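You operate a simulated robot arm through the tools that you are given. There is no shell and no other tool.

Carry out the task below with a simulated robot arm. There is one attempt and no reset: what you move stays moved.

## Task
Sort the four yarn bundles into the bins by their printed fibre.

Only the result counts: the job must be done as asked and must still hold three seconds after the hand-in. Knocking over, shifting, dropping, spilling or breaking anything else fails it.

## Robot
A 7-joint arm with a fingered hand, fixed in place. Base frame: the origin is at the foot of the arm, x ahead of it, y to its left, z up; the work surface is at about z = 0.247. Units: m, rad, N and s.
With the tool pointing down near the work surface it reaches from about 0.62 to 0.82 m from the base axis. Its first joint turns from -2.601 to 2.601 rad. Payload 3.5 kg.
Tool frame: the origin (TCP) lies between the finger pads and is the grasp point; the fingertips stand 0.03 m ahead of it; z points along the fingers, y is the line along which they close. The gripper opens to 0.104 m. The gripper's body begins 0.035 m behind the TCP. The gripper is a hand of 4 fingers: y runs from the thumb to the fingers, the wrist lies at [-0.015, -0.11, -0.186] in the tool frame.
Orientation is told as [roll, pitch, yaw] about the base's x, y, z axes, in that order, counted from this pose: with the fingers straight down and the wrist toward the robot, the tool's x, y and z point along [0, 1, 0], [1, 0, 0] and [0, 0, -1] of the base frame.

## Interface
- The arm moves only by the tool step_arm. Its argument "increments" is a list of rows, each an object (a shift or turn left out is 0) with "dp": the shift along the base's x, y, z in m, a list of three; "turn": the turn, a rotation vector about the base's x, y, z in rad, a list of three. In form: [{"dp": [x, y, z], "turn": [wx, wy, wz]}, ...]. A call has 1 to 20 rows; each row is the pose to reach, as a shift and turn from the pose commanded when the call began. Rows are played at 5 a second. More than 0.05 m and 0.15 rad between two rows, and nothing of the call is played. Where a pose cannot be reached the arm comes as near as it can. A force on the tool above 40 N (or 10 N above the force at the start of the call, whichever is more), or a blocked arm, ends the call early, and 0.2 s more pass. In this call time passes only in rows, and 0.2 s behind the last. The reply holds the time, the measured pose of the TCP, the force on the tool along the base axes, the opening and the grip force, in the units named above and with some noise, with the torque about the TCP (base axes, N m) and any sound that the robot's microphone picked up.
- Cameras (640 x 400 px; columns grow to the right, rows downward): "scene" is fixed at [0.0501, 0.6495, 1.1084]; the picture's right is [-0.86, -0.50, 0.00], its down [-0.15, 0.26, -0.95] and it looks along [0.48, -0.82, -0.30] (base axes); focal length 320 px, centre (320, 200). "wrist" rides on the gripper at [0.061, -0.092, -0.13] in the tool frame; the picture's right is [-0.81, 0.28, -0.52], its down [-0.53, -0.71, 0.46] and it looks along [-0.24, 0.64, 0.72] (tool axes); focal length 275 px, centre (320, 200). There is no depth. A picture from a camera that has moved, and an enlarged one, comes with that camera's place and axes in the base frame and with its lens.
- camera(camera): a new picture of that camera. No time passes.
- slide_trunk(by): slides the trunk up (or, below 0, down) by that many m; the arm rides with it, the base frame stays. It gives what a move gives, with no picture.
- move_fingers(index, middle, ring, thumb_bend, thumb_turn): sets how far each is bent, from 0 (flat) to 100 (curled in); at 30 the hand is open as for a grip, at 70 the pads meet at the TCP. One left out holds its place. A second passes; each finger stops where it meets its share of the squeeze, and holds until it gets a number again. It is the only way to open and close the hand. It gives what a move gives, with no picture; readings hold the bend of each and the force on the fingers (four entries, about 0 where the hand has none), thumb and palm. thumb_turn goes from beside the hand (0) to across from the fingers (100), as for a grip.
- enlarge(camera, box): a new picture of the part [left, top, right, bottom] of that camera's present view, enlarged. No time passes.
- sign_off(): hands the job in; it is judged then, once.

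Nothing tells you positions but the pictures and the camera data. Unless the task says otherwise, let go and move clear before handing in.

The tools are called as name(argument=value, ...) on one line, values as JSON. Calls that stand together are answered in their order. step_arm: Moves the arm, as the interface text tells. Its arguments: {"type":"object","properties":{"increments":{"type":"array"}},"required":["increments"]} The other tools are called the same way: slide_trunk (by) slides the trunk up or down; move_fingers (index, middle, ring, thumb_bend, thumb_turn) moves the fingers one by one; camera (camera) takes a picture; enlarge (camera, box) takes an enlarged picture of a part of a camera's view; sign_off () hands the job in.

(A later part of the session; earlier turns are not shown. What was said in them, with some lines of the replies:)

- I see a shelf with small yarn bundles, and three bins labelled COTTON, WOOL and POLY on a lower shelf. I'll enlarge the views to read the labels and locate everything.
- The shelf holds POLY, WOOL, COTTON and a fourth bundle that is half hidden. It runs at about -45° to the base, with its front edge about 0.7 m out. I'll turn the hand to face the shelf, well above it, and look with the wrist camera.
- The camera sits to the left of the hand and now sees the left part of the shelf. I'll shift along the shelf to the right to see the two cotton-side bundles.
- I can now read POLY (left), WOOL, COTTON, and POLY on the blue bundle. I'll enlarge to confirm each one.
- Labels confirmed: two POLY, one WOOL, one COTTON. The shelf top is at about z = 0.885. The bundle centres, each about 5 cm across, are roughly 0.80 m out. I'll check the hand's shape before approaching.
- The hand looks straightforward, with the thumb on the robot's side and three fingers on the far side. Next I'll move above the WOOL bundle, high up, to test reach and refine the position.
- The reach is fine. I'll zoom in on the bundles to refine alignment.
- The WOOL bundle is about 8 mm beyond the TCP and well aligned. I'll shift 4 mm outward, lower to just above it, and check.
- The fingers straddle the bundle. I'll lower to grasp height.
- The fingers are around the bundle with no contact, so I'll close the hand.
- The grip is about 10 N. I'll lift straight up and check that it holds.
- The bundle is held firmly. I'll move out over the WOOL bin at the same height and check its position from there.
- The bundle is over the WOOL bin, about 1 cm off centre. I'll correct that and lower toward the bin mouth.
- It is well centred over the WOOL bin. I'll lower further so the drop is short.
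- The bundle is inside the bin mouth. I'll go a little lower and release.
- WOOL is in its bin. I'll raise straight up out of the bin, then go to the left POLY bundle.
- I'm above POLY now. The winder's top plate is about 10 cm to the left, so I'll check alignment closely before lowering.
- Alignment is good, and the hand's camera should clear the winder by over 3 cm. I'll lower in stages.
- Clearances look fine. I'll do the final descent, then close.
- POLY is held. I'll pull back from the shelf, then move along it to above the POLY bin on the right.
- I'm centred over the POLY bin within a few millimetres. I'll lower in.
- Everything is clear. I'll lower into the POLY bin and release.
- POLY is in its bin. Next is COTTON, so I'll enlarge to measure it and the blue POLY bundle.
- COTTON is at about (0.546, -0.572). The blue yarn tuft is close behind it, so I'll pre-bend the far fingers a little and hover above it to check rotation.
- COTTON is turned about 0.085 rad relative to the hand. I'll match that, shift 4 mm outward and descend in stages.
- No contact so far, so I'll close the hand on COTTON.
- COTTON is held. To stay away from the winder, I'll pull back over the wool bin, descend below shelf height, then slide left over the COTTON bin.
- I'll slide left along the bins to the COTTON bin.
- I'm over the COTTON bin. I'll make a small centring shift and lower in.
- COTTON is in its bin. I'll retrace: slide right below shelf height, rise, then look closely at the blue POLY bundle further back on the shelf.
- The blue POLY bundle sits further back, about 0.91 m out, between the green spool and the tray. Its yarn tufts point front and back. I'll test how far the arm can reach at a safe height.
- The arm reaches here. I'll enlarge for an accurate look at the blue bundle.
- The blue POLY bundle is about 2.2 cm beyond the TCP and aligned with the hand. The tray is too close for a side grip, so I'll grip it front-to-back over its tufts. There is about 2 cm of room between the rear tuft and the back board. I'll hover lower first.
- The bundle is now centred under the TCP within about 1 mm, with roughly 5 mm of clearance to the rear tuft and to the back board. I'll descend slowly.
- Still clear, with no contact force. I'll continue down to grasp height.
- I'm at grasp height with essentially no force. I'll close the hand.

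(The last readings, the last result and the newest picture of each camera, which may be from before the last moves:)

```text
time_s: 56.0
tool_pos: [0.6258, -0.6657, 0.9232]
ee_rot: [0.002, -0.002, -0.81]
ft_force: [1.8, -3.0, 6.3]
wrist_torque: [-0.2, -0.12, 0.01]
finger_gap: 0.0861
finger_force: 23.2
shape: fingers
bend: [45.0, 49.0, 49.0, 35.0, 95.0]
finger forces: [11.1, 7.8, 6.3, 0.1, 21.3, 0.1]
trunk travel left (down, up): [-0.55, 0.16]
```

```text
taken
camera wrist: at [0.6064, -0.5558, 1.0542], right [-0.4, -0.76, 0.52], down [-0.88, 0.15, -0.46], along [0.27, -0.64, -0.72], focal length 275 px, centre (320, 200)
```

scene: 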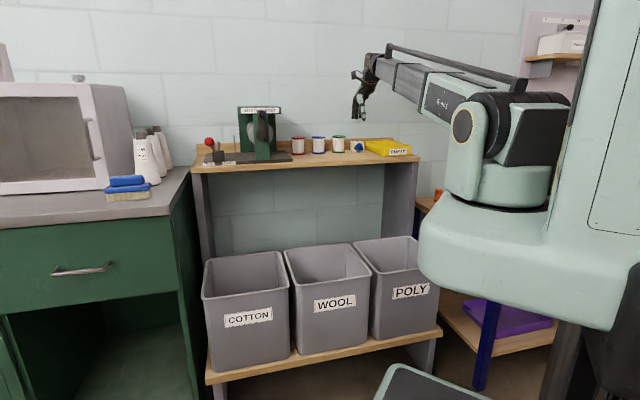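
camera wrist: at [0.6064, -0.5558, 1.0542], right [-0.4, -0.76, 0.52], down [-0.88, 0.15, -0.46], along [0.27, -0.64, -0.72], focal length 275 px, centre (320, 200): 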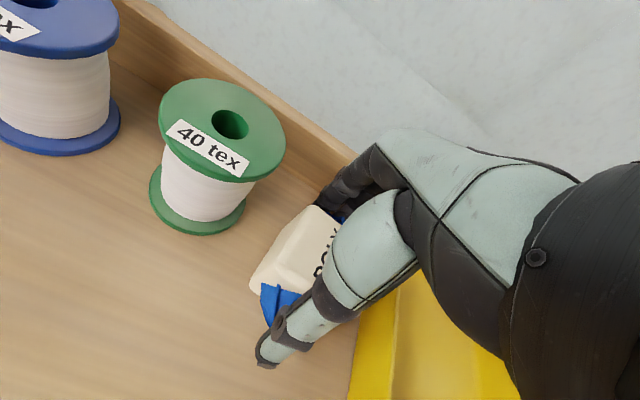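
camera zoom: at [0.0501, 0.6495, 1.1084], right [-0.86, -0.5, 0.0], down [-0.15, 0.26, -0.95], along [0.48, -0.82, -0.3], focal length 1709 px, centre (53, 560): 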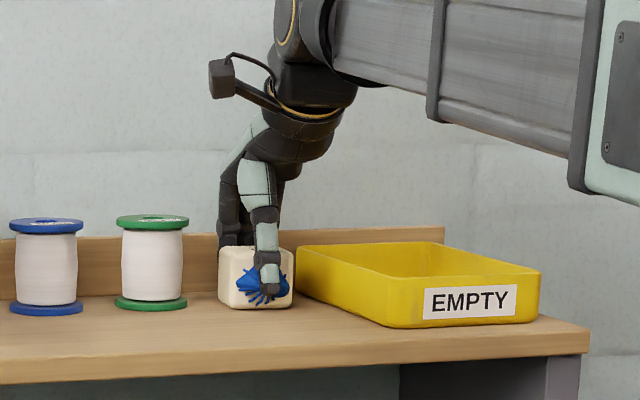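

The hand is holding the bundle through its tufts, but the squeeze of about 23 N is more than needed. I'll ease it to about 12 N, then lift slightly.

move_fingers(index=51, middle=54, ring=53, thumb_bend=48)

step_arm(increments=[{"dp": [0, 0, 0.008]}, {"dp": [0, 0, 0.016]}, {"dp": [0, 0, 0.024]}])

enlarge(camera="scene", box=[310, 100, 430, 165])

camera(camera="wrist")

```text
time_s: 57.0
tool_pos: [0.6256, -0.6654, 0.923]
ee_rot: [0.0, 0.0, -0.809]
ft_force: [0.2, 1.0, 4.8]
wrist_torque: [-0.07, -0.09, 0.06]
finger_gap: 0.087
finger_force: 17.4
shape: fingers
bend: [44.0, 48.0, 48.0, 33.0, 95.0]
finger forces: [7.0, 6.0, 4.3, 0.1, 16.7, 0.0]
trunk travel left (down, up): [-0.55, 0.16]
```

```text
time_s: 57.8
tool_pos: [0.6253, -0.6661, 0.9477]
ee_rot: [0.001, 0.0, -0.811]
ft_force: [0.6, 0.1, -0.3]
wrist_torque: [0.01, 0.04, 0.05]
finger_gap: 0.0867
finger_force: 16.5
shape: fingers
bend: [44.0, 48.0, 48.0, 33.0, 95.0]
finger forces: [6.9, 5.8, 4.2, 0.1, 16.1, 0.0]
trunk travel left (down, up): [-0.55, 0.16]
```

```text
5.33 times, centred on (370, 132) of scene
camera zoom: at [0.0501, 0.6495, 1.1084], right [-0.86, -0.5, 0.0], down [-0.15, 0.26, -0.95], along [0.48, -0.82, -0.3], focal length 1709 px, centre (53, 560)
```

zoom: 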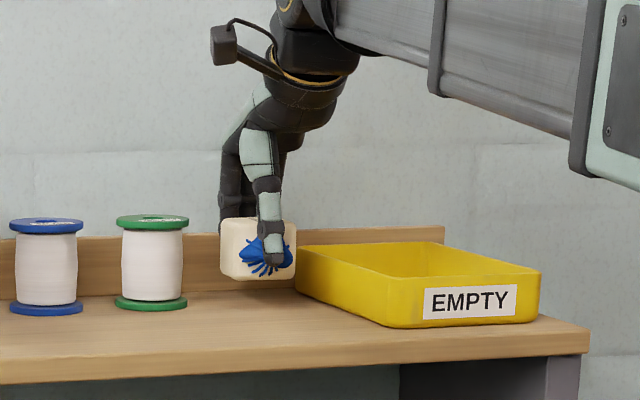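

```text
taken
camera wrist: at [0.6059, -0.5563, 1.0779], right [-0.4, -0.76, 0.52], down [-0.88, 0.15, -0.46], along [0.27, -0.63, -0.72], focal length 275 px, centre (320, 200)
```

wrist: 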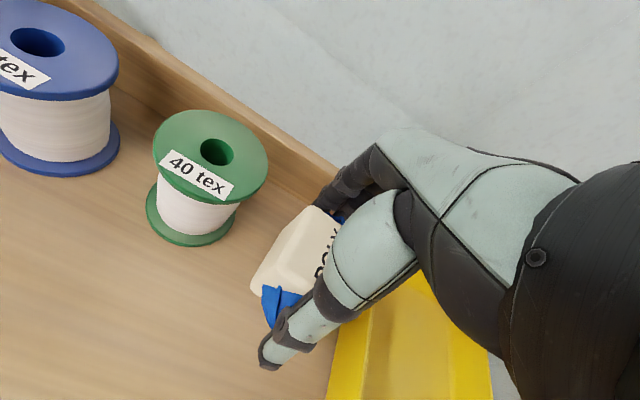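

The bundle is off the shelf and held. I'll lift higher gently and bring it out over the POLY bin.

step_arm(increments=[{"dp": [0, 0, 0.02]}, {"dp": [0, 0, 0.045]}, {"dp": [0, 0, 0.075]}, {"dp": [0, 0, 0.105]}, {"dp": [-0.02, 0.016, 0.11]}, {"dp": [-0.045, 0.034, 0.11]}, {"dp": [-0.07, 0.052, 0.11]}, {"dp": [-0.095, 0.07, 0.11]}, {"dp": [-0.12, 0.088, 0.11]}, {"dp": [-0.145, 0.106, 0.11]}, {"dp": [-0.17, 0.124, 0.11]}, {"dp": [-0.195, 0.142, 0.11]}, {"dp": [-0.22, 0.155, 0.11]}, {"dp": [-0.243, 0.167, 0.11]}, {"dp": [-0.263, 0.176, 0.11]}])

camera(camera="wrist")

camera(camera="scene")

```text
time_s: 61.0
tool_pos: [0.362, -0.4916, 1.0559]
ee_rot: [0.0, -0.001, -0.807]
ft_force: [0.9, 0.6, -0.4]
wrist_torque: [-0.01, 0.01, -0.02]
finger_gap: 0.0868
finger_force: 16.5
shape: fingers
bend: [44.0, 48.0, 48.0, 33.0, 95.0]
finger forces: [6.6, 5.7, 4.2, 0.0, 16.0, 0.0]
trunk travel left (down, up): [-0.55, 0.16]
```

```text
taken
camera wrist: at [0.3425, -0.382, 1.1868], right [-0.4, -0.76, 0.52], down [-0.88, 0.15, -0.46], along [0.27, -0.63, -0.72], focal length 275 px, centre (320, 200)
```

wrist: 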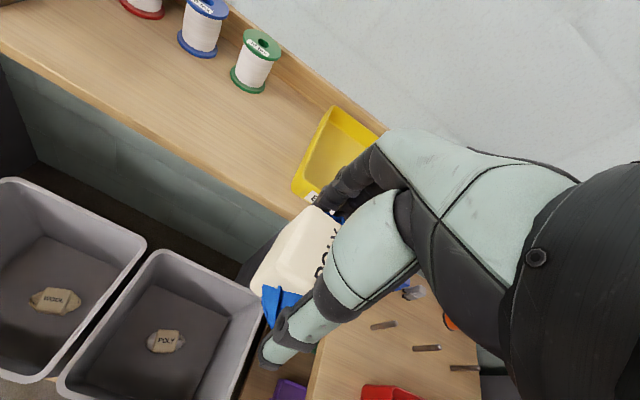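

```text
taken
```

scene: 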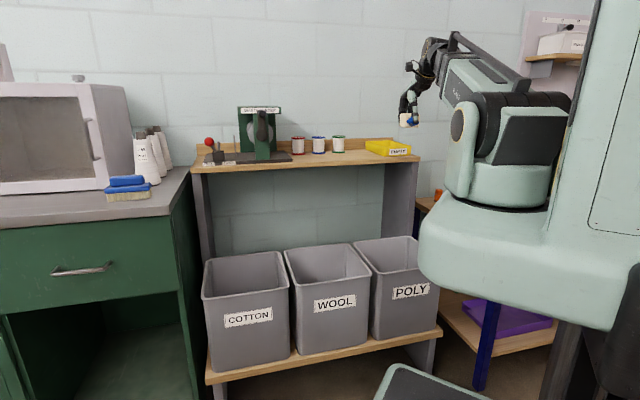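

Still held. I'll lower straight into the POLY bin.

step_arm(increments=[{"dp": [0.004, 0.003, -0.03]}, {"dp": [0.006, 0.004, -0.07]}, {"dp": [0.006, 0.004, -0.11]}, {"dp": [0.006, 0.004, -0.15]}, {"dp": [0.006, 0.004, -0.19]}, {"dp": [0.006, 0.004, -0.23]}, {"dp": [0.006, 0.004, -0.27]}, {"dp": [0.006, 0.004, -0.31]}, {"dp": [0.006, 0.004, -0.35]}, {"dp": [0.006, 0.004, -0.39]}])

camera(camera="wrist")

```text
time_s: 63.2
tool_pos: [0.3707, -0.486, 0.667]
ee_rot: [0.0, 0.0, -0.808]
ft_force: [0.6, 0.9, -1.1]
wrist_torque: [-0.04, 0.0, 0.01]
finger_gap: 0.0865
finger_force: 15.5
shape: fingers
bend: [44.0, 48.0, 48.0, 34.0, 95.0]
finger forces: [6.3, 5.6, 4.0, 0.0, 15.4, 0.1]
trunk travel left (down, up): [-0.55, 0.16]
```

```text
taken
camera wrist: at [0.351, -0.3774, 0.7975], right [-0.4, -0.76, 0.52], down [-0.88, 0.15, -0.46], along [0.27, -0.63, -0.72], focal length 275 px, centre (320, 200)
```

wrist: 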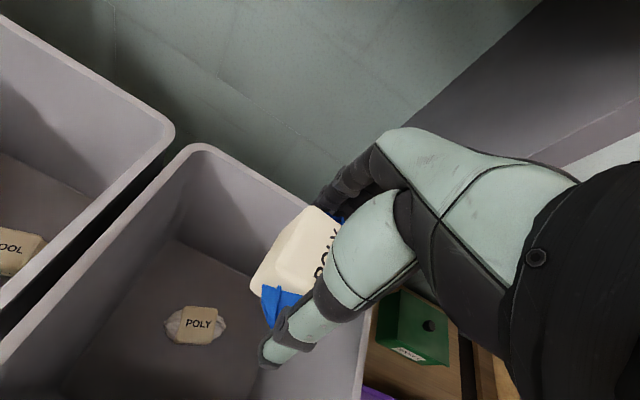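

step_arm(increments=[{"dp": [0, 0, -0.04]}, {"dp": [0, 0, -0.08]}, {"dp": [0, 0, -0.12]}, {"dp": [0, 0, -0.16]}, {"dp": [0, 0, -0.185]}])

move_fingers(index=28, middle=28, ring=28, thumb_bend=25)

camera(camera="wrist")

```text
time_s: 64.4
tool_pos: [0.3675, -0.4851, 0.4843]
ee_rot: [-0.001, -0.001, -0.81]
ft_force: [0.3, -0.5, 0.0]
wrist_torque: [0.0, -0.04, -0.02]
finger_gap: 0.0863
finger_force: 15.8
shape: fingers
bend: [44.0, 48.0, 48.0, 34.0, 95.0]
finger forces: [6.4, 5.4, 3.9, 0.0, 15.2, 0.0]
trunk travel left (down, up): [-0.55, 0.16]
```

```text
time_s: 65.4
tool_pos: [0.369, -0.4867, 0.4856]
ee_rot: [0.001, 0.0, -0.809]
ft_force: [0.3, -0.1, 0.0]
wrist_torque: [-0.03, -0.05, -0.01]
finger_gap: 0.11
finger_force: 0.0
shape: fingers
bend: [28.0, 28.0, 28.0, 25.0, 97.0]
finger forces: [0.0, 0.0, 0.0, 0.0, 0.0, 0.0]
trunk travel left (down, up): [-0.55, 0.16]
```

```text
taken
camera wrist: at [0.3484, -0.3762, 0.6154], right [-0.4, -0.76, 0.52], down [-0.88, 0.15, -0.46], along [0.27, -0.63, -0.72], focal length 275 px, centre (320, 200)
```

wrist: 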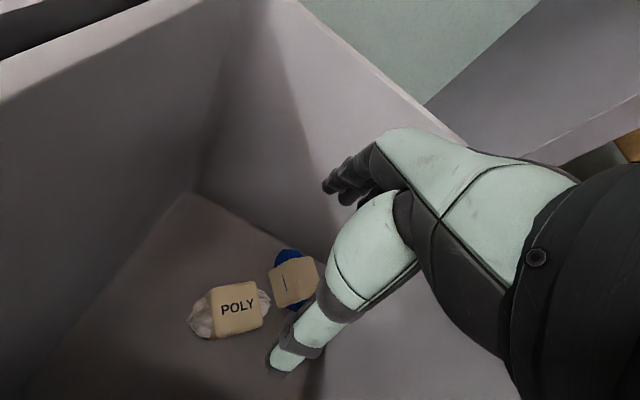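

Both POLY bundles are now in the POLY bin. I'll raise the hand clear and do a final check of all the bins and the shelf.

step_arm(increments=[{"dp": [0, 0, 0.045]}, {"dp": [0, 0, 0.09]}, {"dp": [0, 0, 0.135]}, {"dp": [0, 0, 0.18]}, {"dp": [0, 0, 0.225]}, {"dp": [0, 0, 0.27]}, {"dp": [0, 0, 0.315]}, {"dp": [0, 0, 0.36]}, {"dp": [0, 0, 0.405]}, {"dp": [0, 0, 0.45]}, {"dp": [0, 0, 0.495]}, {"dp": [0, 0, 0.54]}, {"dp": [0, 0, 0.58]}, {"dp": [0, 0, 0.62]}])

camera(camera="wrist")

camera(camera="scene")

enlarge(camera="scene", box=[190, 90, 430, 240])

enlarge(camera="wrist", box=[0, 170, 280, 400])

```text
time_s: 68.4
tool_pos: [0.3682, -0.4855, 1.1022]
ee_rot: [-0.001, 0.0, -0.809]
ft_force: [-0.8, -0.1, -0.2]
wrist_torque: [0.02, -0.01, 0.04]
finger_gap: 0.11
finger_force: 0.2
shape: fingers
bend: [28.0, 28.0, 28.0, 25.0, 97.0]
finger forces: [0.0, 0.1, 0.0, 0.0, 0.1, 0.1]
trunk travel left (down, up): [-0.55, 0.16]
```

```text
taken
camera wrist: at [0.3491, -0.3764, 1.2337], right [-0.4, -0.76, 0.52], down [-0.88, 0.15, -0.46], along [0.27, -0.63, -0.72], focal length 275 px, centre (320, 200)
```

wrist: 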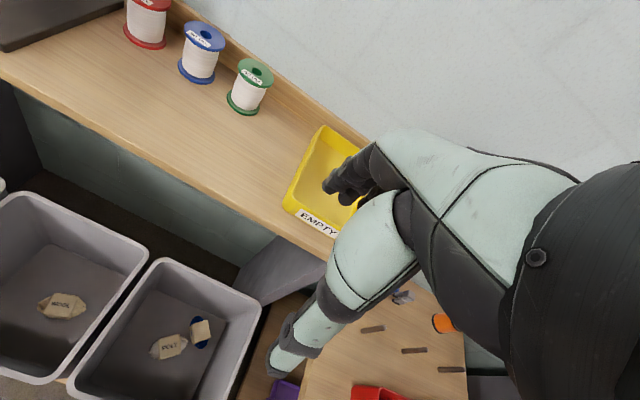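

```text
taken
```

scene: 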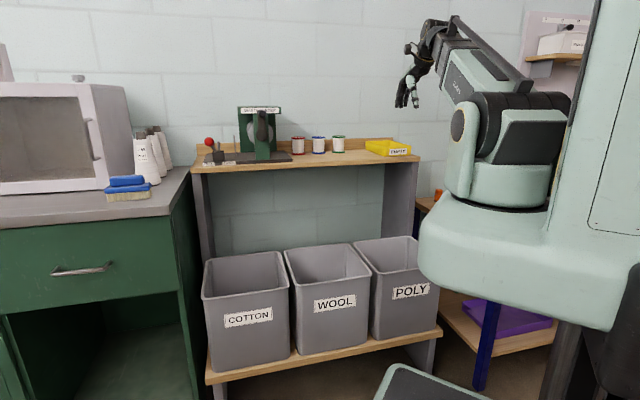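

```text
2.67 times, centred on (310, 165) of scene
camera zoom: at [0.0501, 0.6495, 1.1084], right [-0.86, -0.5, 0.0], down [-0.15, 0.26, -0.95], along [0.48, -0.82, -0.3], focal length 854 px, centre (347, 293)
```

zoom: 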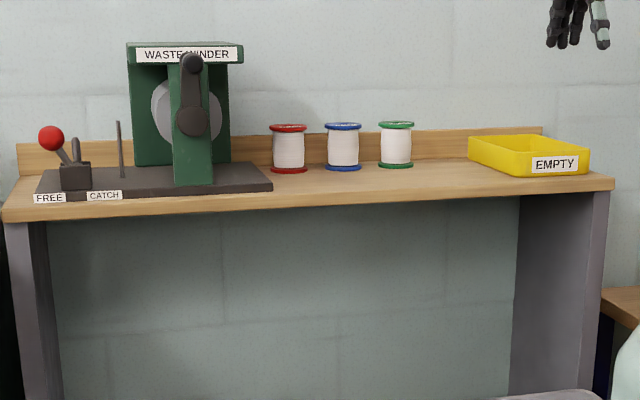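

```text
1.74 times, centred on (140, 285) of wrist
camera zoom: at [0.3491, -0.3764, 1.2337], right [-0.4, -0.76, 0.52], down [-0.88, 0.15, -0.46], along [0.27, -0.63, -0.72], focal length 479 px, centre (633, 52)
```

zoom: 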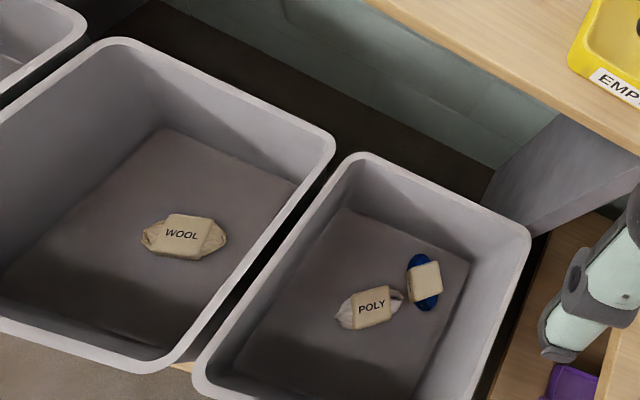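

All four bundles are in their matching bins: COTTON in COTTON, WOOL in WOOL, and both POLY in POLY. The spools, tray and winder look unmoved, and the hand is clear, so I'll hand in.

sign_off()

```text
The job is handed in.
```

All four yarn bundles are in the bins that match their printed fibre, and I've handed the job in:

- **COTTON bin:** the grey bundle printed COTTON.
- **WOOL bin:** the cream bundle printed WOOL.
- **POLY bin:** the white bundle and the blue one, both printed POLY.

I looked into each bin after its last drop and saw the bundles lying on the floor of the right bin. In the last pictures before hand-in, the spools, tray and winder looked unmoved. The hand was open and clear of everything. The hand-in gave no result back, so I don't know how it was judged.

The blue bundle sat close to the tray, so I gripped it front-to-back over its yarn tufts. That grip peaked at about 23 N before I eased it to about 17 N. It slid about 1 cm forward on the shelf as the hand closed, then lifted cleanly.
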